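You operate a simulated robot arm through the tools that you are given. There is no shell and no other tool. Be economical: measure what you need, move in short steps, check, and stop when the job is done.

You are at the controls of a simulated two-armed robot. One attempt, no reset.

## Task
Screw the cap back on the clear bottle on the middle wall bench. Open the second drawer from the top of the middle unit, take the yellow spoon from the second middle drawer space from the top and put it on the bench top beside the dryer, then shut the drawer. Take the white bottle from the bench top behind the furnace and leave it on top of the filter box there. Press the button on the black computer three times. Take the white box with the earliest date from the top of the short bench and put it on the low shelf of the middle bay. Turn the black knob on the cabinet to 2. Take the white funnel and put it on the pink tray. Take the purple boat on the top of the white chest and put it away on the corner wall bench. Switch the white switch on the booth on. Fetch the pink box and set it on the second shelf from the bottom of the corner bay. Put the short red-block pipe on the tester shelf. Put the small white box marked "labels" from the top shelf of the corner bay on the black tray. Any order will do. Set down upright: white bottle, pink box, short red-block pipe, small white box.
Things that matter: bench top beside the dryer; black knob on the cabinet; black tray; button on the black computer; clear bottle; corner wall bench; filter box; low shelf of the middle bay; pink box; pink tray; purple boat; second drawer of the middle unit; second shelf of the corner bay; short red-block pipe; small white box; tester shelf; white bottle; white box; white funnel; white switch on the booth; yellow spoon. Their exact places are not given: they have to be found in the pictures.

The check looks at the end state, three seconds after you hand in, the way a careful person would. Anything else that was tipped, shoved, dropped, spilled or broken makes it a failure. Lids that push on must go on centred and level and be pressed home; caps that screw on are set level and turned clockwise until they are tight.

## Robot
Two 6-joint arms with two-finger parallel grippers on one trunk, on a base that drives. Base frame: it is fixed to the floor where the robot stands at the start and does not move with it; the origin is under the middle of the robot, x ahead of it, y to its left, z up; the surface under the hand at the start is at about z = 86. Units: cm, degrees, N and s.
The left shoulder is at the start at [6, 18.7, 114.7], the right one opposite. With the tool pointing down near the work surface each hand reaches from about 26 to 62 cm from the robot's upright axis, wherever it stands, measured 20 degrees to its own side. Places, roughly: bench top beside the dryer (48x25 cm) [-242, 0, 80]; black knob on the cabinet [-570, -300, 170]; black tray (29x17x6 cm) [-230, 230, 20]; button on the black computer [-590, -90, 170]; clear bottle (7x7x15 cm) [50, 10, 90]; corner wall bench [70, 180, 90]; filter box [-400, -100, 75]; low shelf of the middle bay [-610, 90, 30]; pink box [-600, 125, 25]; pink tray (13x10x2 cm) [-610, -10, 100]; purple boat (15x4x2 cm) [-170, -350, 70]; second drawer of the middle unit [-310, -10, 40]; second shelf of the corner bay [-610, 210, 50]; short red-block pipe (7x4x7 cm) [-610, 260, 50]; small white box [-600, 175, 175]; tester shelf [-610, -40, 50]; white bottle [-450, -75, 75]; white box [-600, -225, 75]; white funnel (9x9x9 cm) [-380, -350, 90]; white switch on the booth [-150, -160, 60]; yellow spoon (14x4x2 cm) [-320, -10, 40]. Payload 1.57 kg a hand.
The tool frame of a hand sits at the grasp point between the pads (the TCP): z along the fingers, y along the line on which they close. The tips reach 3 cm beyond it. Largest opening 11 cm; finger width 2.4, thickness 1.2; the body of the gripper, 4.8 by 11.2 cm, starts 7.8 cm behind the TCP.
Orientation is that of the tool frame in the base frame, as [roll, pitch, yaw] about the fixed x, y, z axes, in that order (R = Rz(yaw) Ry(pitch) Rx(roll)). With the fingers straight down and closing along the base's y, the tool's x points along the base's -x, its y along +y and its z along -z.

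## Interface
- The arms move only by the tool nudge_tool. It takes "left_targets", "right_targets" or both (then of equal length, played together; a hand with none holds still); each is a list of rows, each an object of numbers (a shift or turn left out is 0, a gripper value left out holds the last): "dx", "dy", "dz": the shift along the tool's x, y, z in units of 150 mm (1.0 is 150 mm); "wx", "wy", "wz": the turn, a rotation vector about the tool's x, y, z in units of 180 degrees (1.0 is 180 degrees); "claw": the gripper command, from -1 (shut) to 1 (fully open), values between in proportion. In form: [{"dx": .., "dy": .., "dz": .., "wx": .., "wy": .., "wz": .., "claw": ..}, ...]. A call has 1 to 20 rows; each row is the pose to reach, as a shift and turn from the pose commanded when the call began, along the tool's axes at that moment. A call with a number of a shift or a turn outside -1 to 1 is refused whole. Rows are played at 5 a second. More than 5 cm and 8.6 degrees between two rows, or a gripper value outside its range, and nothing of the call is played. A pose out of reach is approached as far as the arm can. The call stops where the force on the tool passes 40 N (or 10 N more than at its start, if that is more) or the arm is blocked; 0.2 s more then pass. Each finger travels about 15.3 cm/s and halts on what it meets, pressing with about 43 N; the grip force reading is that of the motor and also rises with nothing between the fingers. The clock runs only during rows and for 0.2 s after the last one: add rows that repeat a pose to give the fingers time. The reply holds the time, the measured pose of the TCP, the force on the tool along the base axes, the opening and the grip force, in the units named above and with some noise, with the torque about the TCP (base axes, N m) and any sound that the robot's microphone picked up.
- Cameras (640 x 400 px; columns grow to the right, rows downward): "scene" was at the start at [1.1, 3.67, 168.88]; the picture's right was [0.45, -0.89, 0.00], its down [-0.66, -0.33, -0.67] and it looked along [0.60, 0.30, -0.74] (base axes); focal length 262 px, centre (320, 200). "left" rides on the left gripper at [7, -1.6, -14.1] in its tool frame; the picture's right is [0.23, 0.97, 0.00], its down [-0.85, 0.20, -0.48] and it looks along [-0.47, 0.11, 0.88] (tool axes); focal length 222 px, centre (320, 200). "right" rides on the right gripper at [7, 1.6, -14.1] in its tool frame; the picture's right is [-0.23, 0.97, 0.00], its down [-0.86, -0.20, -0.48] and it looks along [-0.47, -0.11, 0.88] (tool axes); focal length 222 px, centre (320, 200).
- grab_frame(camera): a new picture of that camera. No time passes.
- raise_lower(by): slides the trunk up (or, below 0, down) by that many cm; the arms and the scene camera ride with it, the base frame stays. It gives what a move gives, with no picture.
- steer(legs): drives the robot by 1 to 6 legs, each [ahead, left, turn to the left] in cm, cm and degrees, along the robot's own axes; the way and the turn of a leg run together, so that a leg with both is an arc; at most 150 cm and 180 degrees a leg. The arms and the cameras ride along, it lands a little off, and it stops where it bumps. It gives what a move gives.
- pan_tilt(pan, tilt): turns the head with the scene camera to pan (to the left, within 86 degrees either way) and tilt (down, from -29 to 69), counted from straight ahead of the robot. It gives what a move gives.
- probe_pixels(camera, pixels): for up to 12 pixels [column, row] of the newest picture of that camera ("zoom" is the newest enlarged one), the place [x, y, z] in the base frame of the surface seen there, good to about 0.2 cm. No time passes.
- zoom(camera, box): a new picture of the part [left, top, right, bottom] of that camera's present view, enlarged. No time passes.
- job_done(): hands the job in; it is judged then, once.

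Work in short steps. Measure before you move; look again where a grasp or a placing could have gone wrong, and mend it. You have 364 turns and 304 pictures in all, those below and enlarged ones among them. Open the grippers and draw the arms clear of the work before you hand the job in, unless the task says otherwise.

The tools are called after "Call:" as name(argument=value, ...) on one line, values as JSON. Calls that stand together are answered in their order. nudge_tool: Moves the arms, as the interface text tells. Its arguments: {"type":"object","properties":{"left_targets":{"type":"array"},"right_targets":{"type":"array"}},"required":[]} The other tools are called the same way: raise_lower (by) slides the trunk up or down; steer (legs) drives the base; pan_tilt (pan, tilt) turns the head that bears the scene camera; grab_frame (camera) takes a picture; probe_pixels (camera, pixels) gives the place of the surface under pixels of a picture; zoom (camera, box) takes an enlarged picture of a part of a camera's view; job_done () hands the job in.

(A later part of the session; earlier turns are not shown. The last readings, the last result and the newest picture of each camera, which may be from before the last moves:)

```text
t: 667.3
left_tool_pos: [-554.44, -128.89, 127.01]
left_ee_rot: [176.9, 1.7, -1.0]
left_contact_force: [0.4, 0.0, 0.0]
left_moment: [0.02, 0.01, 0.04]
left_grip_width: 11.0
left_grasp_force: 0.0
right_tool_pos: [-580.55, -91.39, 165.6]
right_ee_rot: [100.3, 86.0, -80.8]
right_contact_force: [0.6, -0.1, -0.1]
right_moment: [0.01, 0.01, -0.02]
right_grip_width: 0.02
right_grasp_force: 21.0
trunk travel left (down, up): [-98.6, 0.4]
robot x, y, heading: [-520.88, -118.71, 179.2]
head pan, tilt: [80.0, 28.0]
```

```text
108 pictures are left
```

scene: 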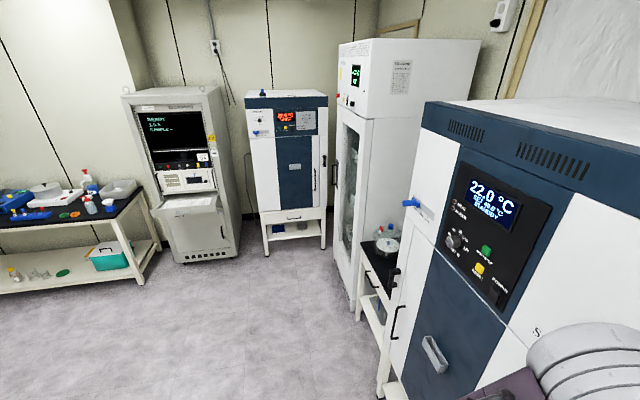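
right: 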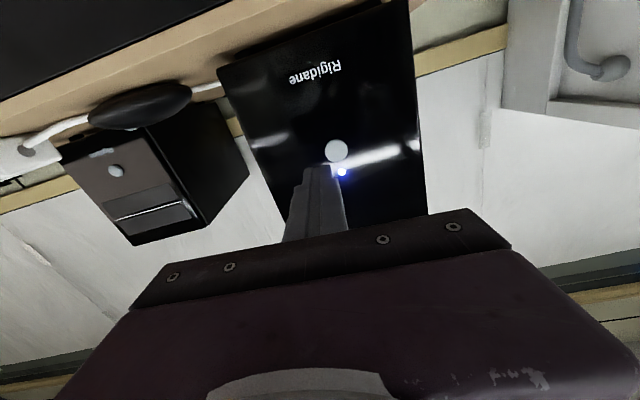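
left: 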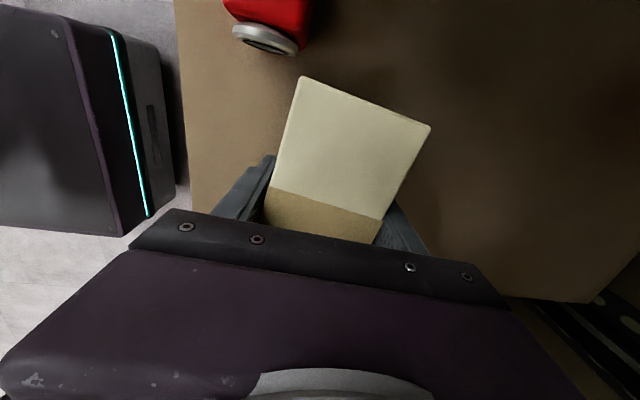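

Call:
steer(legs=[[-11, 0, 0.8], [0, 60, 0], [-10, 55, 0]])

Call:
pan_tilt(pan=15, tilt=22)

Call:
grab_frame(camera="scene")

```text
t: 670.7
left_tool_pos: [-543.82, -175.53, 127.02]
left_ee_rot: [177.0, 1.5, -0.3]
left_contact_force: [0.1, -2.2, 0.8]
left_moment: [0.12, 0.01, 0.01]
left_grip_width: 11.0
left_grasp_force: 0.0
right_tool_pos: [-570.09, -137.34, 165.68]
right_ee_rot: [102.8, 85.5, -79.1]
right_contact_force: [0.9, 24.0, 0.3]
right_moment: [0.29, 0.0, 0.26]
right_grip_width: 0.0
right_grasp_force: 21.6
trunk travel left (down, up): [-98.6, 0.4]
robot x, y, heading: [-510.34, -165.18, 179.6]
head pan, tilt: [80.0, 28.0]
stopped in leg 2: the force on the tool passed its limit at 78 N (the readings are from after the stop); the commanded pose is now the measured one
```

```text
t: 672.0
left_tool_pos: [-543.76, -175.3, 127.04]
left_ee_rot: [176.8, 1.7, -0.4]
left_contact_force: [-0.7, 0.7, 0.5]
left_moment: [-0.01, -0.03, 0.0]
left_grip_width: 11.01
left_grasp_force: 0.1
right_tool_pos: [-569.97, -137.45, 165.67]
right_ee_rot: [100.8, 85.5, -80.8]
right_contact_force: [-0.7, 0.8, 0.0]
right_moment: [0.0, -0.01, -0.02]
right_grip_width: 0.0
right_grasp_force: 21.2
trunk travel left (down, up): [-98.6, 0.4]
robot x, y, heading: [-510.39, -165.13, 180.0]
head pan, tilt: [15.0, 22.0]
```

```text
107 pictures are left
```

scene: 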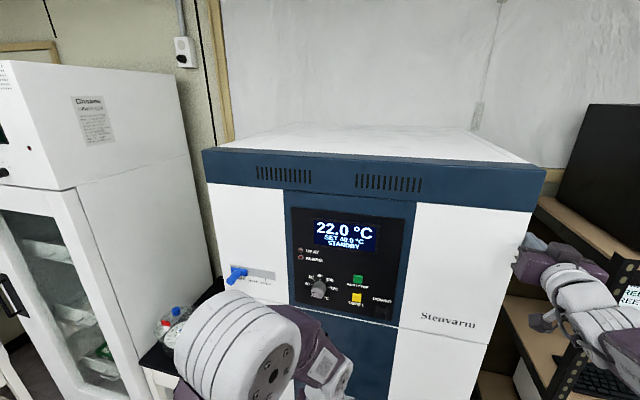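

The fist brushed the side of the white unit. I back away and fold the right hand down before going on.

Call:
steer(legs=[[-30, 0, 0]])

Call:
nudge_tool(right_targets=[{"dx": 0.08, "dz": -0.06, "wy": 0.046}, {"dx": 0.16, "dz": -0.12, "wy": 0.092}, {"dx": 0.24, "dz": -0.18, "wy": 0.138}, {"dx": 0.32, "dz": -0.24, "wy": 0.184}, {"dx": 0.4, "dz": -0.3, "wy": 0.23}, {"dx": 0.5, "dz": -0.36, "wy": 0.276}, {"dx": 0.6, "dz": -0.42, "wy": 0.322}, {"dx": 0.7, "dz": -0.48, "wy": 0.368}, {"dx": 0.8, "dz": -0.54, "wy": 0.414}, {"dx": 0.9, "dz": -0.6, "wy": 0.46}, {"dx": 1.0, "dz": -0.6, "wy": 0.48}, {"dx": 1.0, "dz": -0.6, "wy": 0.48}])

Call:
steer(legs=[[0, 75, 0]])

Call:
pan_tilt(pan=-5, tilt=28)

Call:
grab_frame(camera="scene")

```text
t: 674.0
left_tool_pos: [-514.86, -175.45, 126.89]
left_ee_rot: [176.8, 1.5, -0.3]
left_contact_force: [-0.5, -0.3, -0.2]
left_moment: [0.01, -0.02, 0.04]
left_grip_width: 10.99
left_grasp_force: 0.1
right_tool_pos: [-541.4, -137.65, 165.49]
right_ee_rot: [102.9, 85.6, -78.4]
right_contact_force: [0.6, 0.5, 0.3]
right_moment: [0.01, 0.01, 0.01]
right_grip_width: 0.0
right_grasp_force: 21.1
trunk travel left (down, up): [-98.6, 0.4]
robot x, y, heading: [-480.67, -164.98, 180.2]
head pan, tilt: [15.0, 22.0]
```

```text
t: 676.6
left_tool_pos: [-514.36, -175.51, 127.12]
left_ee_rot: [176.8, 1.6, -0.3]
left_contact_force: [-0.1, -0.5, -0.3]
left_moment: [0.02, 0.03, 0.01]
left_grip_width: 10.97
left_grasp_force: 0.0
right_tool_pos: [-531.68, -139.04, 150.61]
right_ee_rot: [175.6, 2.7, -1.5]
right_contact_force: [1.0, 0.0, 0.1]
right_moment: [0.03, 0.04, -0.02]
right_grip_width: 0.01
right_grasp_force: 21.7
trunk travel left (down, up): [-98.6, 0.4]
robot x, y, heading: [-480.99, -164.82, 179.9]
head pan, tilt: [15.0, 22.0]
```

```text
t: 680.7
left_tool_pos: [-514.47, -250.1, 127.06]
left_ee_rot: [176.8, 1.7, -0.2]
left_contact_force: [0.5, 0.7, -0.1]
left_moment: [-0.01, -0.02, 0.03]
left_grip_width: 10.99
left_grasp_force: 0.1
right_tool_pos: [-531.83, -213.63, 150.74]
right_ee_rot: [175.5, 2.7, -1.4]
right_contact_force: [-0.1, 1.3, 0.1]
right_moment: [-0.02, 0.02, 0.0]
right_grip_width: 0.0
right_grasp_force: 21.0
trunk travel left (down, up): [-98.6, 0.4]
robot x, y, heading: [-481.22, -239.8, 180.0]
head pan, tilt: [15.0, 22.0]
```

```text
t: 681.5
left_tool_pos: [-514.48, -250.35, 127.05]
left_ee_rot: [176.8, 1.7, -0.2]
left_contact_force: [0.6, 0.2, 0.6]
left_moment: [-0.02, -0.03, 0.0]
left_grip_width: 10.99
left_grasp_force: 0.1
right_tool_pos: [-531.7, -213.83, 150.81]
right_ee_rot: [175.5, 2.8, -1.5]
right_contact_force: [-0.1, 0.7, -0.3]
right_moment: [-0.03, -0.02, -0.03]
right_grip_width: 0.0
right_grasp_force: 21.4
trunk travel left (down, up): [-98.6, 0.4]
robot x, y, heading: [-481.17, -239.62, 179.7]
head pan, tilt: [-5.0, 28.0]
```

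```text
106 pictures are left
```

scene: 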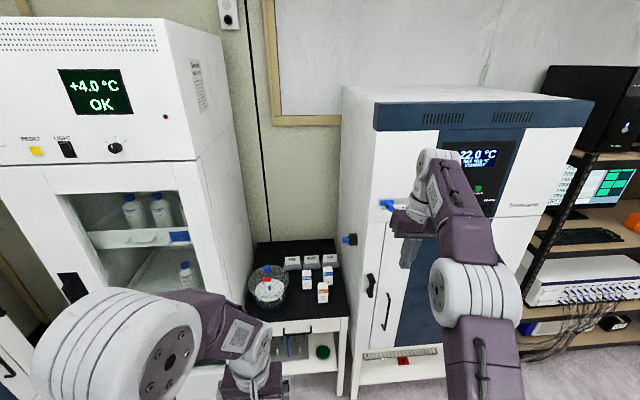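

Call:
zoom(camera="scene", box=[245, 235, 355, 315])

Call:
zoom(camera="scene", box=[0, 110, 200, 190])

```text
5.00 times, centred on (300, 275) of scene
```

zoom: 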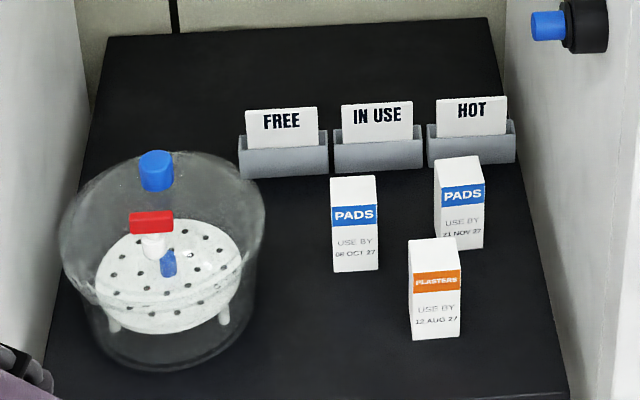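

```text
3.20 times, centred on (100, 150) of scene
```

zoom: 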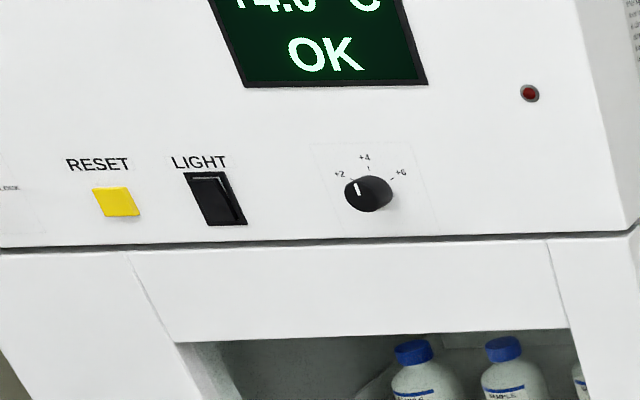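

Call:
zoom(camera="scene", box=[300, 260, 348, 310])

Call:
probe_pixels(camera="zoom", pixels=[[330, 240], [290, 190], [360, 185], [325, 120], [330, 330], [120, 80], [250, 60], [340, 360]])

Call:
probe_pixels(camera="scene", pixels=[[113, 150], [117, 148], [108, 150], [105, 145], [121, 147], [115, 153], [115, 143], [130, 155], [110, 149]])

```text
8.00 times, centred on (324, 285) of scene
```

zoom: 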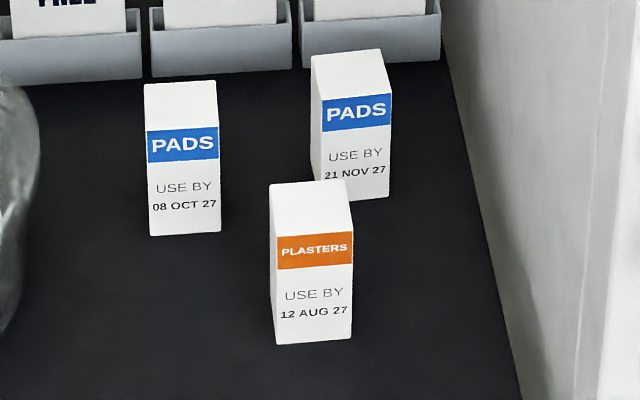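

```text
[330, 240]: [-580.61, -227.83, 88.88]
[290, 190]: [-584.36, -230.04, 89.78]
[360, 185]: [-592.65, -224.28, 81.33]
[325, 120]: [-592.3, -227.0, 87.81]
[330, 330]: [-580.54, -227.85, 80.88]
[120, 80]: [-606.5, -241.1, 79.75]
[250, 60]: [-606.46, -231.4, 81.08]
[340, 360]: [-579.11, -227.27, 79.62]
```

```text
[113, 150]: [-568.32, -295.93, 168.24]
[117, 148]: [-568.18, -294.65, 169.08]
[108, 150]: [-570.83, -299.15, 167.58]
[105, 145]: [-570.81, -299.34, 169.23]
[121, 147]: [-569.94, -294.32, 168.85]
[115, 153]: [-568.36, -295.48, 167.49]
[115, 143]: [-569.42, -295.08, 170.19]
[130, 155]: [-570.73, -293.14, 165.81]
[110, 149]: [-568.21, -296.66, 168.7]
```

The earliest is PLASTERS, 12 AUG 27. I check the knob's pointer in detail.

Call:
zoom(camera="scene", box=[97, 133, 137, 163])

```text
13.33 times, centred on (117, 148) of scene
```

zoom: 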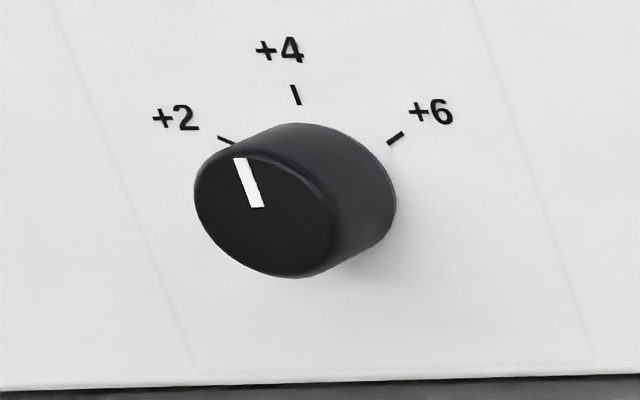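

Call:
probe_pixels(camera="zoom", pixels=[[222, 139], [232, 143], [295, 88], [298, 103], [402, 134], [389, 142], [262, 208], [240, 160], [265, 270], [200, 200], [330, 230], [395, 215]])

```text
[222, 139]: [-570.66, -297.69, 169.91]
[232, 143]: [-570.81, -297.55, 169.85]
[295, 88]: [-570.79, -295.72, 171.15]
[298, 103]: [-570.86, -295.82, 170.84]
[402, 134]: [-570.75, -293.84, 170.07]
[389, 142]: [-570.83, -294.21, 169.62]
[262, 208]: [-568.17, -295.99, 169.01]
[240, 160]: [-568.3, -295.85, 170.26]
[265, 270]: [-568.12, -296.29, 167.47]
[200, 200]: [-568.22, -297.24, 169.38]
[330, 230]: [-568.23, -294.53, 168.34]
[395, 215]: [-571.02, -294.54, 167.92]
```

The pointer is at +4; +2 lies 62° counter-clockwise (knob centre y -295.9, z 169.0, face x -568.2). I raise and pitch the left hand to horizontal.

Call:
nudge_tool(left_targets=[{"dx": -0.09, "dz": -0.09, "wy": -0.046, "claw": 0.2}, {"dx": -0.18, "dz": -0.18, "wy": -0.092}, {"dx": -0.27, "dz": -0.27, "wy": -0.138}, {"dx": -0.36, "dz": -0.36, "wy": -0.184}, {"dx": -0.45, "dz": -0.45, "wy": -0.23}, {"dx": -0.54, "dz": -0.54, "wy": -0.276}, {"dx": -0.63, "dz": -0.63, "wy": -0.322}, {"dx": -0.72, "dz": -0.72, "wy": -0.368}, {"dx": -0.81, "dz": -0.81, "wy": -0.414}, {"dx": -0.9, "dz": -0.9, "wy": -0.46}, {"dx": -0.95, "dz": -1.0, "wy": -0.495}, {"dx": -0.95, "dz": -1.0, "wy": -0.495}])

Call:
nudge_tool(left_targets=[{"dx": -0.2}, {"dx": -0.4}, {"dx": -0.6}, {"dx": -0.8}, {"dx": -1.0}, {"dx": -1.0}])

```text
t: 684.1
left_tool_pos: [-530.55, -247.43, 146.03]
left_ee_rot: [80.1, 86.4, -99.9]
left_contact_force: [0.0, 0.2, 0.1]
left_moment: [-0.01, 0.02, -0.02]
left_grip_width: 6.6
left_grasp_force: 0.1
left hand out of reach, approached as far as the arm can: row 5, 6, 7, 8, 9, 10, 11, 12
right_tool_pos: [-531.81, -213.64, 150.66]
right_ee_rot: [175.7, 2.8, -1.6]
right_contact_force: [0.4, 1.0, 0.0]
right_moment: [0.01, -0.05, 0.0]
right_grip_width: 0.0
right_grasp_force: 21.2
trunk travel left (down, up): [-98.6, 0.4]
robot x, y, heading: [-481.18, -239.77, 180.2]
head pan, tilt: [-5.0, 28.0]
```

```text
t: 685.5
left_tool_pos: [-530.34, -246.48, 160.82]
left_ee_rot: [76.5, 86.8, -103.6]
left_contact_force: [0.0, -0.3, -0.1]
left_moment: [-0.04, 0.01, -0.01]
left_grip_width: 6.61
left_grasp_force: 0.1
right_tool_pos: [-531.94, -213.79, 150.68]
right_ee_rot: [175.5, 2.7, -1.5]
right_contact_force: [0.4, -0.1, -0.4]
right_moment: [-0.04, -0.03, -0.01]
right_grip_width: 0.02
right_grasp_force: 21.3
trunk travel left (down, up): [-98.6, 0.4]
robot x, y, heading: [-481.08, -239.47, 180.1]
head pan, tilt: [-5.0, 28.0]
```

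Call:
nudge_tool(left_targets=[{"dx": -0.2}, {"dx": -0.4}, {"dx": -0.545}, {"dx": -0.545}])

Call:
steer(legs=[[15, 49.5, 0]])

Call:
grab_frame(camera="left")

```text
t: 686.5
left_tool_pos: [-530.35, -246.2, 168.87]
left_ee_rot: [76.8, 86.8, -103.3]
left_contact_force: [0.0, 0.2, 0.5]
left_moment: [-0.01, 0.03, 0.01]
left_grip_width: 6.59
left_grasp_force: 0.0
right_tool_pos: [-531.79, -213.74, 150.68]
right_ee_rot: [175.5, 2.7, -1.6]
right_contact_force: [0.3, -0.2, 0.7]
right_moment: [0.02, -0.01, 0.02]
right_grip_width: 0.0
right_grasp_force: 21.3
trunk travel left (down, up): [-98.6, 0.4]
robot x, y, heading: [-480.82, -239.78, 179.9]
head pan, tilt: [-5.0, 28.0]
```

```text
t: 689.5
left_tool_pos: [-545.16, -294.41, 169.01]
left_ee_rot: [76.4, 86.6, -103.7]
left_contact_force: [0.0, -0.6, 0.4]
left_moment: [-0.02, -0.02, 0.01]
left_grip_width: 6.61
left_grasp_force: 0.2
right_tool_pos: [-546.86, -261.85, 150.69]
right_ee_rot: [175.5, 2.7, -1.4]
right_contact_force: [0.3, 0.2, -1.0]
right_moment: [0.0, -0.02, -0.02]
right_grip_width: 0.03
right_grasp_force: 21.3
trunk travel left (down, up): [-98.6, 0.4]
robot x, y, heading: [-496.13, -287.93, -180.1]
head pan, tilt: [-5.0, 28.0]
```

```text
101 pictures are left
```

left: 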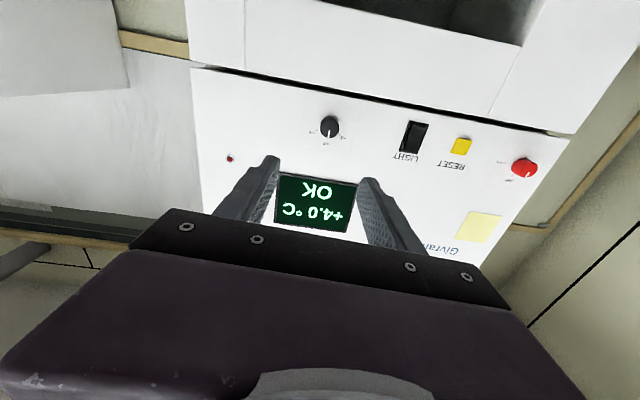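

Call:
probe_pixels(camera="left", pixels=[[328, 126], [322, 126], [335, 126], [328, 120], [328, 133], [300, 130]])

Call:
zoom(camera="left", box=[300, 105, 364, 153])

```text
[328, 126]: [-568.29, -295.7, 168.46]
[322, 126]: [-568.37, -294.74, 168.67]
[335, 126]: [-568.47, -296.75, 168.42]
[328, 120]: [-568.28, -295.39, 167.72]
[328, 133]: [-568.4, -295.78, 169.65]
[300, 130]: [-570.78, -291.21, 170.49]
```

```text
8.33 times, centred on (332, 129) of left
```

zoom: 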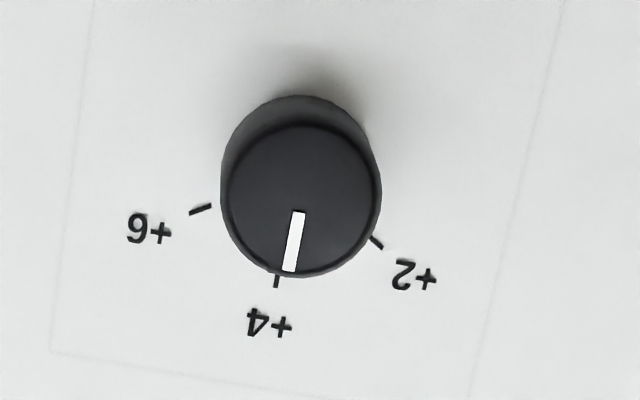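

Call:
steer(legs=[[15, 1.5, 0]])

Call:
zoom(camera="left", box=[240, 100, 400, 220])

```text
t: 690.9
left_tool_pos: [-559.98, -296.33, 169.06]
left_ee_rot: [73.0, 86.7, -106.8]
left_contact_force: [0.4, 0.4, -0.3]
left_moment: [0.01, -0.02, -0.01]
left_grip_width: 6.6
left_grasp_force: 0.0
right_tool_pos: [-561.66, -263.88, 150.8]
right_ee_rot: [175.6, 3.0, -1.1]
right_contact_force: [-1.0, 0.1, 0.6]
right_moment: [0.02, 0.04, 0.0]
right_grip_width: 0.0
right_grasp_force: 21.2
trunk travel left (down, up): [-98.6, 0.4]
robot x, y, heading: [-511.53, -289.66, -179.5]
head pan, tilt: [-5.0, 28.0]
```

```text
3.33 times, centred on (320, 160) of left
```

zoom: 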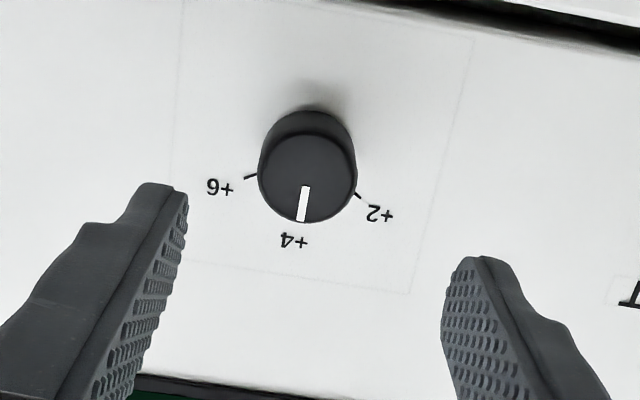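

I bring the fingers forward around the knob (the right hand stays back), then close.

Call:
nudge_tool(left_targets=[{"dy": -0.025, "dz": 0.2}, {"dy": -0.025, "dz": 0.4}, {"dy": -0.025, "dz": 0.47}, {"dy": -0.025, "dz": 0.47}])

Call:
zoom(camera="left", box=[240, 120, 400, 240])

```text
t: 691.9
left_tool_pos: [-567.41, -296.2, 169.11]
left_ee_rot: [76.7, 86.8, -103.0]
left_contact_force: [0.2, -0.1, -0.5]
left_moment: [0.0, -0.04, 0.02]
left_grip_width: 6.59
left_grasp_force: 0.0
right_tool_pos: [-562.3, -264.14, 150.73]
right_ee_rot: [175.5, 2.6, -1.1]
right_contact_force: [-1.2, -0.1, -0.6]
right_moment: [-0.01, -0.02, -0.01]
right_grip_width: 0.01
right_grasp_force: 21.3
trunk travel left (down, up): [-98.6, 0.4]
robot x, y, heading: [-511.43, -289.44, -179.8]
head pan, tilt: [-5.0, 28.0]
```

```text
3.33 times, centred on (320, 180) of left
```

zoom: 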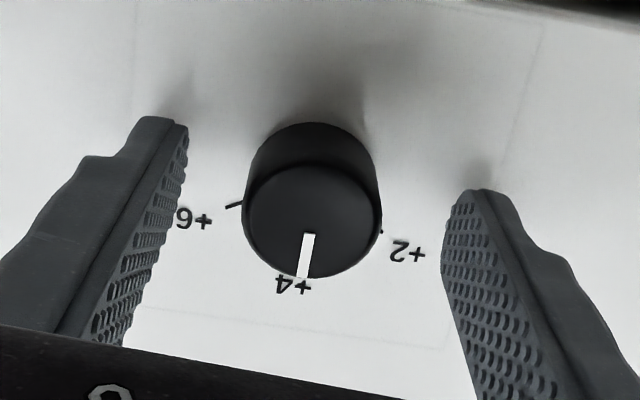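

Centred. I close and turn 62° counter-clockwise.

Call:
nudge_tool(left_targets=[{"claw": -0.3}, {"claw": -1}, {"claw": -1}, {"wz": -0.043}, {"wz": -0.086}, {"wz": -0.129}, {"wz": -0.172}, {"wz": -0.215}, {"wz": -0.258}, {"wz": -0.301}, {"wz": -0.344}, {"wz": -0.344}])

Call:
nudge_tool(left_targets=[{"claw": 0.0}, {"claw": 0.2}, {"claw": 0.2}, {"dz": -0.2}, {"dz": -0.45}])

Call:
zoom(camera="left", box=[240, 80, 400, 200])

```text
t: 694.1
left_tool_pos: [-567.42, -296.08, 169.18]
left_ee_rot: [-91.7, 40.5, 89.7]
left_contact_force: [1.7, -15.6, -6.7]
left_moment: [-0.01, -0.06, -1.2]
left_grip_width: 3.21
left_grasp_force: 40.6
left hand out of reach, approached as far as the arm can: row 10, 11
right_tool_pos: [-562.11, -264.52, 150.79]
right_ee_rot: [175.9, 2.7, -1.0]
right_contact_force: [-1.2, 0.0, -0.2]
right_moment: [-0.04, -0.01, 0.01]
right_grip_width: 0.01
right_grasp_force: 20.9
trunk travel left (down, up): [-98.6, 0.4]
robot x, y, heading: [-511.19, -289.63, -179.3]
head pan, tilt: [-5.0, 28.0]
stopped in row 11 (left hand): the force on the tool passed its limit at 48 N (the readings are from after the stop); the commanded pose is now the measured one
```

```text
t: 695.3
left_tool_pos: [-560.17, -295.63, 169.65]
left_ee_rot: [-91.2, 40.8, 89.6]
left_contact_force: [0.4, 0.3, -0.9]
left_moment: [0.0, -0.02, 0.03]
left_grip_width: 6.59
left_grasp_force: 0.0
right_tool_pos: [-561.82, -264.08, 150.81]
right_ee_rot: [175.6, 2.9, -1.1]
right_contact_force: [-1.2, 0.1, 0.2]
right_moment: [0.01, 0.04, -0.02]
right_grip_width: 0.0
right_grasp_force: 21.4
trunk travel left (down, up): [-98.6, 0.4]
robot x, y, heading: [-511.17, -289.99, -179.9]
head pan, tilt: [-5.0, 28.0]
```

```text
3.33 times, centred on (320, 140) of left
```

zoom: 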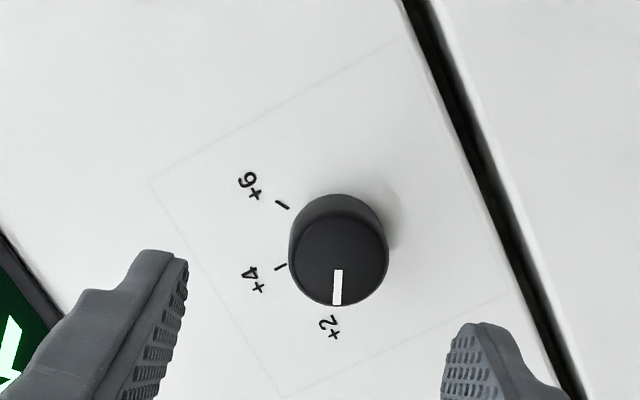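

The pointer is on +2. I back off and fold the left hand down again.

Call:
steer(legs=[[-25, 0, 0]])

Call:
nudge_tool(left_targets=[{"wz": 0.046}, {"wz": 0.092}, {"wz": 0.138}, {"wz": 0.184}, {"wz": 0.23}, {"wz": 0.275}])

Call:
nudge_tool(left_targets=[{"dx": 0.08, "dz": -0.02, "wy": 0.046}, {"dx": 0.16, "dz": -0.04, "wy": 0.092}, {"dx": 0.24, "dz": -0.06, "wy": 0.138}, {"dx": 0.32, "dz": -0.08, "wy": 0.184}, {"dx": 0.4, "dz": -0.1, "wy": 0.23}, {"dx": 0.5, "dz": -0.12, "wy": 0.276}, {"dx": 0.6, "dz": -0.15, "wy": 0.322}, {"dx": 0.7, "dz": -0.2, "wy": 0.368}, {"dx": 0.8, "dz": -0.25, "wy": 0.414}, {"dx": 0.9, "dz": -0.3, "wy": 0.46}, {"dx": 1.0, "dz": -0.35, "wy": 0.49}, {"dx": 1.0, "dz": -0.35, "wy": 0.49}])

```text
t: 697.1
left_tool_pos: [-536.7, -295.08, 169.34]
left_ee_rot: [-91.8, 40.7, 88.9]
left_contact_force: [0.0, -0.8, 0.3]
left_moment: [0.05, 0.04, 0.0]
left_grip_width: 6.63
left_grasp_force: 0.1
right_tool_pos: [-538.04, -263.59, 150.47]
right_ee_rot: [175.6, 2.5, -1.4]
right_contact_force: [1.1, 0.5, -0.4]
right_moment: [-0.02, -0.05, 0.0]
right_grip_width: 0.0
right_grasp_force: 20.9
trunk travel left (down, up): [-98.6, 0.4]
robot x, y, heading: [-486.22, -289.73, -179.9]
head pan, tilt: [-5.0, 28.0]
```

```text
t: 698.5
left_tool_pos: [-536.19, -295.08, 169.46]
left_ee_rot: [162.9, 88.7, -17.0]
left_contact_force: [-1.0, -1.0, 0.1]
left_moment: [-0.01, -0.01, 0.01]
left_grip_width: 6.61
left_grasp_force: 0.1
right_tool_pos: [-537.39, -263.67, 150.65]
right_ee_rot: [175.6, 2.7, -1.4]
right_contact_force: [0.3, -0.3, -0.2]
right_moment: [0.0, 0.0, 0.03]
right_grip_width: 0.01
right_grasp_force: 20.9
trunk travel left (down, up): [-98.6, 0.4]
robot x, y, heading: [-486.76, -289.38, -180.0]
head pan, tilt: [-5.0, 28.0]
```

```text
t: 701.1
left_tool_pos: [-530.51, -295.17, 154.71]
left_ee_rot: [179.8, 0.6, 0.1]
left_contact_force: [0.2, -0.7, -0.5]
left_moment: [0.0, 0.01, -0.02]
left_grip_width: 6.6
left_grasp_force: 0.0
right_tool_pos: [-537.26, -263.58, 150.79]
right_ee_rot: [175.6, 2.8, -1.5]
right_contact_force: [0.6, -0.9, 0.0]
right_moment: [0.0, 0.0, -0.03]
right_grip_width: 0.02
right_grasp_force: 21.0
trunk travel left (down, up): [-98.6, 0.4]
robot x, y, heading: [-486.52, -290.3, -179.8]
head pan, tilt: [-5.0, 28.0]
```

Call:
raise_lower(by=-32)

Call:
steer(legs=[[0, -41, 0]])

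Call:
nudge_tool(right_targets=[{"dz": 0.1, "wy": -0.044, "claw": 0.5}, {"dz": 0.2, "wy": -0.088}, {"dz": 0.3, "wy": -0.132}, {"dz": 0.4, "wy": -0.176}, {"dx": -0.05, "dz": 0.5, "wy": -0.22}, {"dx": -0.1, "dz": 0.6, "wy": -0.264}, {"dx": -0.15, "dz": 0.7, "wy": -0.308}, {"dx": -0.2, "dz": 0.8, "wy": -0.33}, {"dx": -0.2, "dz": 0.9, "wy": -0.33}])

Call:
grab_frame(camera="right")

```text
t: 704.3
left_tool_pos: [-530.54, -295.01, 122.68]
left_ee_rot: [179.8, 0.6, 0.0]
left_contact_force: [0.1, 0.0, -0.3]
left_moment: [0.01, 0.0, -0.01]
left_grip_width: 6.6
left_grasp_force: 0.0
right_tool_pos: [-537.37, -263.67, 118.77]
right_ee_rot: [175.6, 2.7, -1.4]
right_contact_force: [-0.8, 0.7, -0.9]
right_moment: [0.04, -0.05, -0.02]
right_grip_width: 0.0
right_grasp_force: 21.5
trunk travel left (down, up): [-66.6, 32.4]
robot x, y, heading: [-486.58, -289.41, -180.0]
head pan, tilt: [-5.0, 28.0]
```

```text
t: 706.8
left_tool_pos: [-530.56, -254.88, 122.58]
left_ee_rot: [179.8, 0.7, 0.2]
left_contact_force: [0.3, -0.6, 0.4]
left_moment: [0.03, -0.02, 0.0]
left_grip_width: 6.57
left_grasp_force: 0.0
right_tool_pos: [-537.4, -223.56, 118.76]
right_ee_rot: [175.6, 2.7, -1.4]
right_contact_force: [0.5, -0.4, -0.3]
right_moment: [0.01, -0.01, 0.05]
right_grip_width: 0.01
right_grasp_force: 21.1
trunk travel left (down, up): [-66.6, 32.4]
robot x, y, heading: [-486.41, -249.61, -179.7]
head pan, tilt: [-5.0, 28.0]
```

```text
t: 708.8
left_tool_pos: [-530.66, -254.85, 122.61]
left_ee_rot: [179.8, 0.8, 0.1]
left_contact_force: [0.9, 0.3, -0.3]
left_moment: [-0.03, 0.01, 0.02]
left_grip_width: 6.6
left_grasp_force: 0.0
right_tool_pos: [-541.13, -224.54, 105.43]
right_ee_rot: [170.8, 61.9, -9.4]
right_contact_force: [-0.5, 0.1, -0.3]
right_moment: [0.01, 0.03, 0.0]
right_grip_width: 8.26
right_grasp_force: 0.1
right hand out of reach, approached as far as the arm can: row 6, 7
trunk travel left (down, up): [-66.6, 32.4]
robot x, y, heading: [-487.01, -249.29, -180.0]
head pan, tilt: [-5.0, 28.0]
```

```text
96 pictures are left
```

right: 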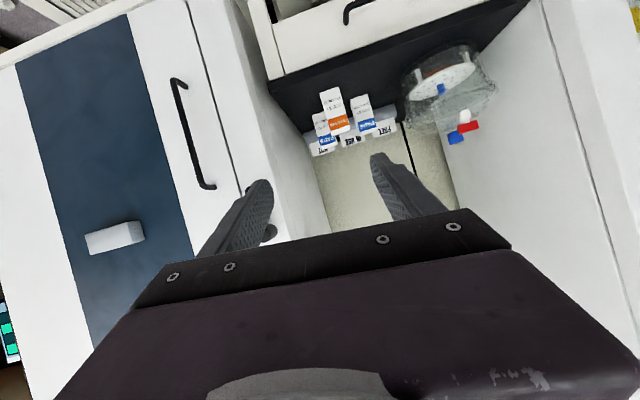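

Call:
zoom(camera="right", box=[290, 70, 410, 170])

Call:
probe_pixels(camera="right", pixels=[[330, 95], [340, 95], [335, 110], [322, 92], [344, 118], [335, 127], [365, 105], [320, 120], [315, 90]])

```text
4.00 times, centred on (350, 120) of right
```

zoom: 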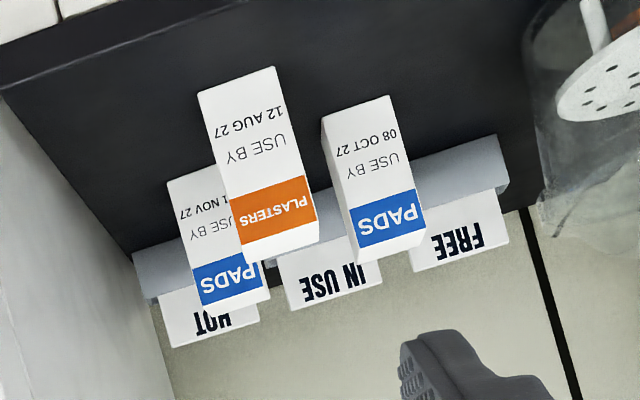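

```text
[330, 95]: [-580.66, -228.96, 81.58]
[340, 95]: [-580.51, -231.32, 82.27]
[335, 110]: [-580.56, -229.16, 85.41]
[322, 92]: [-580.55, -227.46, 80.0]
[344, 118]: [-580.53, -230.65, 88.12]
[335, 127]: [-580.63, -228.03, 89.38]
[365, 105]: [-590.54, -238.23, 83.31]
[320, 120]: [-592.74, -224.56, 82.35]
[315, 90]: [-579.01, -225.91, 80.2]
```

I draw the left hand in, lower, and approach the PLASTERS box (centre y -229.3, front x -580.6).

Call:
nudge_tool(left_targets=[{"dx": 0.2, "dz": 0.1}, {"dx": 0.4, "dz": 0.2}, {"dx": 0.6, "dz": 0.3}, {"dx": 0.8, "dz": 0.3}, {"dx": 0.8, "dz": 0.3}])

Call:
raise_lower(by=-19.5)

Call:
steer(legs=[[30, 4.5, 0]])

Call:
grab_frame(camera="right")

```text
t: 710.0
left_tool_pos: [-518.89, -254.69, 117.7]
left_ee_rot: [179.9, 0.7, 0.1]
left_contact_force: [0.5, 0.0, 1.0]
left_moment: [0.03, 0.0, 0.0]
left_grip_width: 6.58
left_grasp_force: 0.1
right_tool_pos: [-541.2, -224.65, 105.3]
right_ee_rot: [170.7, 61.8, -9.3]
right_contact_force: [-1.0, -0.3, -0.4]
right_moment: [0.01, -0.01, 0.03]
right_grip_width: 8.27
right_grasp_force: 0.1
trunk travel left (down, up): [-66.6, 32.4]
robot x, y, heading: [-486.5, -249.46, -179.6]
head pan, tilt: [-5.0, 28.0]
```

```text
t: 712.1
left_tool_pos: [-518.77, -254.83, 98.41]
left_ee_rot: [179.8, 0.7, 0.1]
left_contact_force: [-0.9, 0.1, 0.4]
left_moment: [-0.04, 0.01, -0.02]
left_grip_width: 6.6
left_grasp_force: 0.0
right_tool_pos: [-541.13, -224.62, 85.77]
right_ee_rot: [170.7, 61.8, -9.4]
right_contact_force: [-0.7, -0.2, 0.0]
right_moment: [0.03, 0.02, 0.0]
right_grip_width: 8.25
right_grasp_force: 0.2
trunk travel left (down, up): [-47.1, 51.9]
robot x, y, heading: [-486.69, -249.27, -179.9]
head pan, tilt: [-5.0, 28.0]
```

```text
t: 714.1
left_tool_pos: [-548.44, -259.13, 98.35]
left_ee_rot: [179.8, 0.7, -0.4]
left_contact_force: [0.0, -0.5, 0.2]
left_moment: [0.0, -0.02, 0.02]
left_grip_width: 6.57
left_grasp_force: 0.1
right_tool_pos: [-570.52, -228.59, 85.8]
right_ee_rot: [170.7, 61.9, -9.8]
right_contact_force: [0.0, 0.4, -0.8]
right_moment: [0.01, 0.02, 0.01]
right_grip_width: 8.24
right_grasp_force: 0.1
trunk travel left (down, up): [-47.1, 51.9]
robot x, y, heading: [-516.16, -253.73, 179.6]
head pan, tilt: [-5.0, 28.0]
```

```text
94 pictures are left
```

right: 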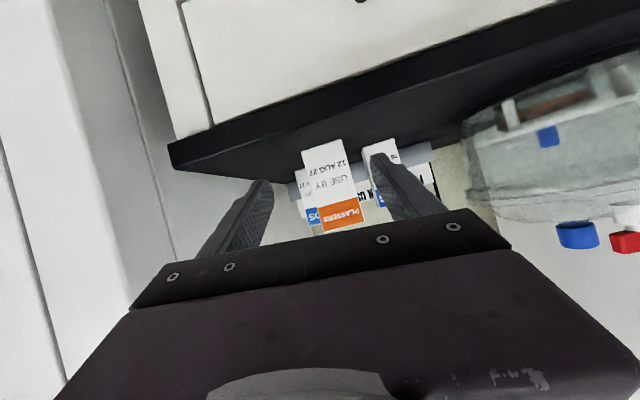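

Call:
steer(legs=[[11.8, 0.8, 0]])

Call:
nudge_tool(right_targets=[{"claw": 0.1}, {"claw": -0.1}, {"claw": -1}, {"claw": -1}, {"claw": -1}])

Call:
raise_lower(by=5)

Call:
grab_frame(camera="right")

```text
t: 715.4
left_tool_pos: [-560.62, -259.72, 98.22]
left_ee_rot: [179.8, 0.6, -0.4]
left_contact_force: [0.0, 0.4, -0.1]
left_moment: [0.02, -0.07, 0.0]
left_grip_width: 6.6
left_grasp_force: 0.1
right_tool_pos: [-582.61, -229.51, 85.7]
right_ee_rot: [170.8, 61.8, -9.7]
right_contact_force: [-0.6, -0.6, 0.0]
right_moment: [-0.03, 0.01, 0.0]
right_grip_width: 8.28
right_grasp_force: 0.0
trunk travel left (down, up): [-47.1, 51.9]
robot x, y, heading: [-528.08, -254.6, 179.7]
head pan, tilt: [-5.0, 28.0]
```

```text
t: 716.6
left_tool_pos: [-560.4, -259.65, 98.25]
left_ee_rot: [179.9, 0.6, -0.4]
left_contact_force: [-0.1, 0.0, -0.8]
left_moment: [0.04, 0.02, 0.02]
left_grip_width: 6.61
left_grasp_force: 0.0
right_tool_pos: [-582.65, -229.4, 85.88]
right_ee_rot: [170.6, 61.9, -9.9]
right_contact_force: [-0.5, 1.7, 4.5]
right_moment: [0.22, 0.02, 0.01]
right_grip_width: 4.96
right_grasp_force: 42.9
trunk travel left (down, up): [-47.1, 51.9]
robot x, y, heading: [-528.07, -254.66, 179.8]
head pan, tilt: [-5.0, 28.0]
```

```text
t: 717.5
left_tool_pos: [-560.52, -259.74, 103.27]
left_ee_rot: [179.8, 0.8, -0.4]
left_contact_force: [0.1, -0.1, -0.2]
left_moment: [-0.01, -0.03, -0.02]
left_grip_width: 6.59
left_grasp_force: 0.0
right_tool_pos: [-582.47, -229.39, 90.78]
right_ee_rot: [170.7, 61.9, -9.8]
right_contact_force: [-0.5, -0.7, -0.5]
right_moment: [-0.04, 0.03, -0.03]
right_grip_width: 4.93
right_grasp_force: 43.0
trunk travel left (down, up): [-52.1, 46.9]
robot x, y, heading: [-528.34, -254.41, 179.7]
head pan, tilt: [-5.0, 28.0]
```

```text
93 pictures are left
```

right: 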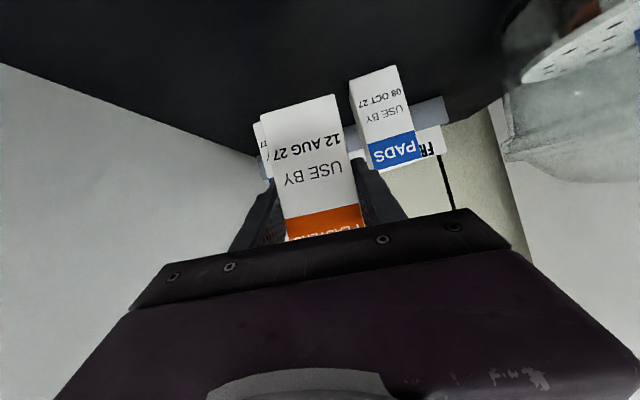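

Held. I back out, turn north, and drive up the west aisle to the middle bay.

Call:
raise_lower(by=12)

Call:
steer(legs=[[-28, 0, 0], [0, 0, -90], [110, 12, 0], [125, 0, 0], [122, 0, 0]])

```text
t: 719.0
left_tool_pos: [-560.45, -259.82, 115.3]
left_ee_rot: [179.7, 0.7, -0.4]
left_contact_force: [-0.1, 0.3, -0.1]
left_moment: [0.06, -0.01, 0.0]
left_grip_width: 6.59
left_grasp_force: 0.0
right_tool_pos: [-582.62, -229.43, 102.85]
right_ee_rot: [170.8, 61.9, -9.7]
right_contact_force: [0.5, 0.2, -0.8]
right_moment: [-0.02, -0.03, 0.01]
right_grip_width: 4.89
right_grasp_force: 43.5
trunk travel left (down, up): [-64.1, 34.9]
robot x, y, heading: [-528.29, -254.7, 179.5]
head pan, tilt: [-5.0, 28.0]
```

```text
t: 741.7
left_tool_pos: [-529.36, 136.21, 115.39]
left_ee_rot: [179.8, 0.7, -88.7]
left_contact_force: [0.3, 0.0, 0.2]
left_moment: [0.03, 0.0, 0.02]
left_grip_width: 6.59
left_grasp_force: 0.1
right_tool_pos: [-499.76, 159.15, 102.84]
right_ee_rot: [170.7, 61.8, -98.2]
right_contact_force: [1.2, -0.5, -1.1]
right_moment: [-0.02, -0.01, 0.02]
right_grip_width: 4.9
right_grasp_force: 42.5
trunk travel left (down, up): [-64.1, 34.9]
robot x, y, heading: [-523.09, 104.08, 91.3]
head pan, tilt: [-5.0, 28.0]
```

Call:
steer(legs=[[0, -14, 0], [0, 0, 89]])

Call:
raise_lower(by=-40)

Call:
raise_lower(by=-23)

Call:
grab_frame(camera="right")

```text
t: 746.9
left_tool_pos: [-541.35, 97.44, 115.3]
left_ee_rot: [179.8, 0.6, 2.6]
left_contact_force: [-0.5, -0.6, -0.2]
left_moment: [0.01, 0.01, -0.02]
left_grip_width: 6.6
left_grasp_force: 0.0
right_tool_pos: [-565.05, 126.58, 102.89]
right_ee_rot: [170.7, 61.8, -6.7]
right_contact_force: [-0.6, 0.5, 0.1]
right_moment: [-0.01, 0.0, 0.01]
right_grip_width: 4.92
right_grasp_force: 43.0
trunk travel left (down, up): [-64.1, 34.9]
robot x, y, heading: [-509.74, 104.49, -177.1]
head pan, tilt: [-5.0, 28.0]
```

```text
t: 750.8
left_tool_pos: [-541.33, 97.43, 75.26]
left_ee_rot: [179.8, 0.8, 2.7]
left_contact_force: [0.0, -0.2, -1.2]
left_moment: [-0.01, 0.03, 0.0]
left_grip_width: 6.6
left_grasp_force: 0.0
right_tool_pos: [-565.0, 126.61, 62.74]
right_ee_rot: [170.6, 61.8, -6.7]
right_contact_force: [0.0, 0.5, -0.5]
right_moment: [0.02, 0.02, 0.0]
right_grip_width: 4.89
right_grasp_force: 42.9
trunk travel left (down, up): [-24.1, 74.9]
robot x, y, heading: [-509.28, 104.57, -177.2]
head pan, tilt: [-5.0, 28.0]
```

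```text
t: 753.2
left_tool_pos: [-541.38, 97.52, 52.35]
left_ee_rot: [179.7, 0.8, 2.8]
left_contact_force: [-0.3, -0.4, -0.1]
left_moment: [0.04, 0.01, -0.02]
left_grip_width: 6.62
left_grasp_force: 0.1
right_tool_pos: [-564.96, 126.7, 39.84]
right_ee_rot: [170.6, 61.8, -6.7]
right_contact_force: [0.1, -0.2, 0.1]
right_moment: [0.0, 0.01, -0.03]
right_grip_width: 4.89
right_grasp_force: 42.9
trunk travel left (down, up): [-1.1, 97.9]
robot x, y, heading: [-509.35, 104.21, -177.1]
head pan, tilt: [-5.0, 28.0]
```

```text
92 pictures are left
```

right: 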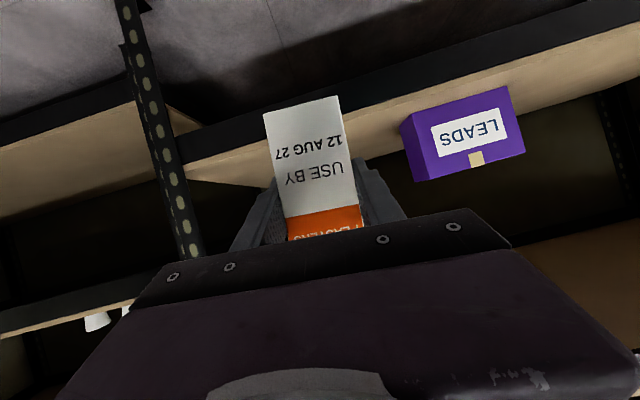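

Call:
steer(legs=[[26, -1, -2.5]])

Call:
nudge_tool(right_targets=[{"dx": 0.08, "dz": 0.04}, {"dx": 0.15, "dz": 0.08}, {"dx": 0.2, "dz": 0.105}, {"dx": 0.2, "dz": 0.105}])

Call:
grab_frame(camera="right")

```text
t: 755.0
left_tool_pos: [-566.82, 98.58, 52.28]
left_ee_rot: [179.9, 0.7, 1.1]
left_contact_force: [0.4, 0.6, 0.8]
left_moment: [0.0, -0.07, 0.01]
left_grip_width: 6.61
left_grasp_force: 0.1
right_tool_pos: [-589.58, 128.51, 39.82]
right_ee_rot: [170.7, 61.8, -8.4]
right_contact_force: [-0.3, 0.1, -0.6]
right_moment: [0.03, 0.01, 0.01]
right_grip_width: 4.9
right_grasp_force: 42.8
trunk travel left (down, up): [-1.1, 97.9]
robot x, y, heading: [-534.69, 104.64, -178.9]
head pan, tilt: [-5.0, 28.0]
```

```text
t: 756.0
left_tool_pos: [-566.71, 98.59, 52.43]
left_ee_rot: [179.9, 0.7, 1.1]
left_contact_force: [-0.1, 0.5, 0.0]
left_moment: [0.0, -0.01, -0.02]
left_grip_width: 6.61
left_grasp_force: 0.0
right_tool_pos: [-589.38, 128.13, 36.53]
right_ee_rot: [170.6, 61.9, -8.4]
right_contact_force: [0.3, -0.6, -0.1]
right_moment: [0.01, -0.03, 0.02]
right_grip_width: 4.91
right_grasp_force: 43.0
trunk travel left (down, up): [-1.1, 97.9]
robot x, y, heading: [-534.67, 104.43, -178.9]
head pan, tilt: [-5.0, 28.0]
```

```text
91 pictures are left
```

right: 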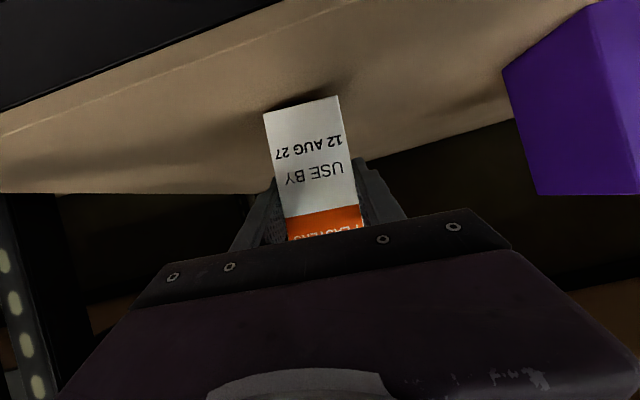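

Call:
raise_lower(by=-0.6)

Call:
nudge_tool(right_targets=[{"dx": 0.01, "dz": 0.005}, {"dx": 0.018, "dz": 0.01}])

```text
t: 756.5
left_tool_pos: [-566.76, 98.6, 51.8]
left_ee_rot: [179.8, 0.7, 1.1]
left_contact_force: [-0.2, -0.2, 0.7]
left_moment: [-0.04, 0.0, -0.01]
left_grip_width: 6.6
left_grasp_force: 0.1
right_tool_pos: [-589.64, 128.04, 35.96]
right_ee_rot: [170.6, 62.0, -8.4]
right_contact_force: [-1.5, -0.3, 2.4]
right_moment: [0.1, 0.06, 0.05]
right_grip_width: 4.9
right_grasp_force: 43.1
trunk travel left (down, up): [-0.5, 98.5]
robot x, y, heading: [-534.55, 104.29, -179.0]
head pan, tilt: [-5.0, 28.0]
```

```text
t: 757.1
left_tool_pos: [-566.73, 98.42, 51.75]
left_ee_rot: [179.8, 0.8, 1.0]
left_contact_force: [0.7, -0.9, -0.4]
left_moment: [0.01, 0.01, 0.01]
left_grip_width: 6.62
left_grasp_force: 0.0
right_tool_pos: [-589.62, 128.11, 35.95]
right_ee_rot: [170.7, 62.2, -8.4]
right_contact_force: [5.8, 1.7, 18.1]
right_moment: [0.45, -0.41, -0.08]
right_grip_width: 4.92
right_grasp_force: 43.3
trunk travel left (down, up): [-0.5, 98.5]
robot x, y, heading: [-534.54, 104.45, -178.5]
head pan, tilt: [-5.0, 28.0]
```

Standing on the shelf. I ease off, open, and back out.

Call:
nudge_tool(right_targets=[{"dx": -0.012, "dz": -0.006}, {"dx": -0.012, "dz": -0.006, "claw": 0.1}, {"dx": -0.012, "dz": -0.006, "claw": 0.3}, {"dx": -0.012, "dz": -0.006, "claw": 0.3}])

Call:
steer(legs=[[-28, 0, 0]])

Call:
grab_frame(camera="right")

```text
t: 758.1
left_tool_pos: [-566.81, 98.68, 51.79]
left_ee_rot: [179.7, 0.7, 1.1]
left_contact_force: [-0.1, -0.5, -0.1]
left_moment: [-0.02, 0.01, 0.02]
left_grip_width: 6.6
left_grasp_force: 0.1
right_tool_pos: [-589.5, 128.08, 35.76]
right_ee_rot: [170.7, 61.8, -8.3]
right_contact_force: [-1.0, 0.0, -0.8]
right_moment: [0.0, 0.02, -0.01]
right_grip_width: 7.13
right_grasp_force: 0.1
trunk travel left (down, up): [-0.5, 98.5]
robot x, y, heading: [-534.95, 104.44, -179.1]
head pan, tilt: [-5.0, 28.0]
```

```text
t: 760.1
left_tool_pos: [-538.89, 99.23, 51.64]
left_ee_rot: [179.8, 0.7, 0.9]
left_contact_force: [-0.9, -0.2, 1.1]
left_moment: [-0.01, -0.02, 0.01]
left_grip_width: 6.59
left_grasp_force: 0.0
right_tool_pos: [-561.5, 128.74, 35.75]
right_ee_rot: [170.7, 61.8, -8.6]
right_contact_force: [-0.4, 0.3, 0.3]
right_moment: [0.0, 0.01, -0.01]
right_grip_width: 7.16
right_grasp_force: 0.0
trunk travel left (down, up): [-0.5, 98.5]
robot x, y, heading: [-506.83, 104.79, -179.0]
head pan, tilt: [-5.0, 28.0]
```

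```text
90 pictures are left
```

right: 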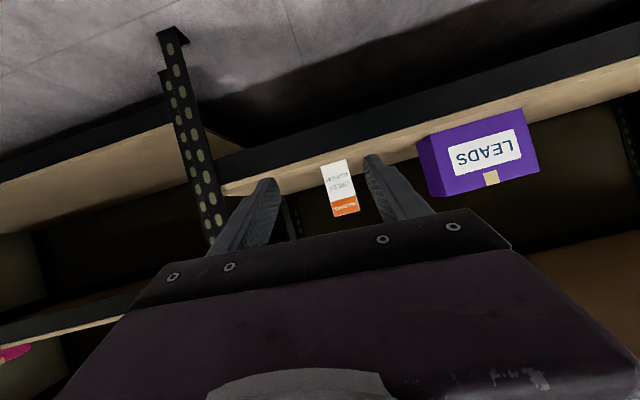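

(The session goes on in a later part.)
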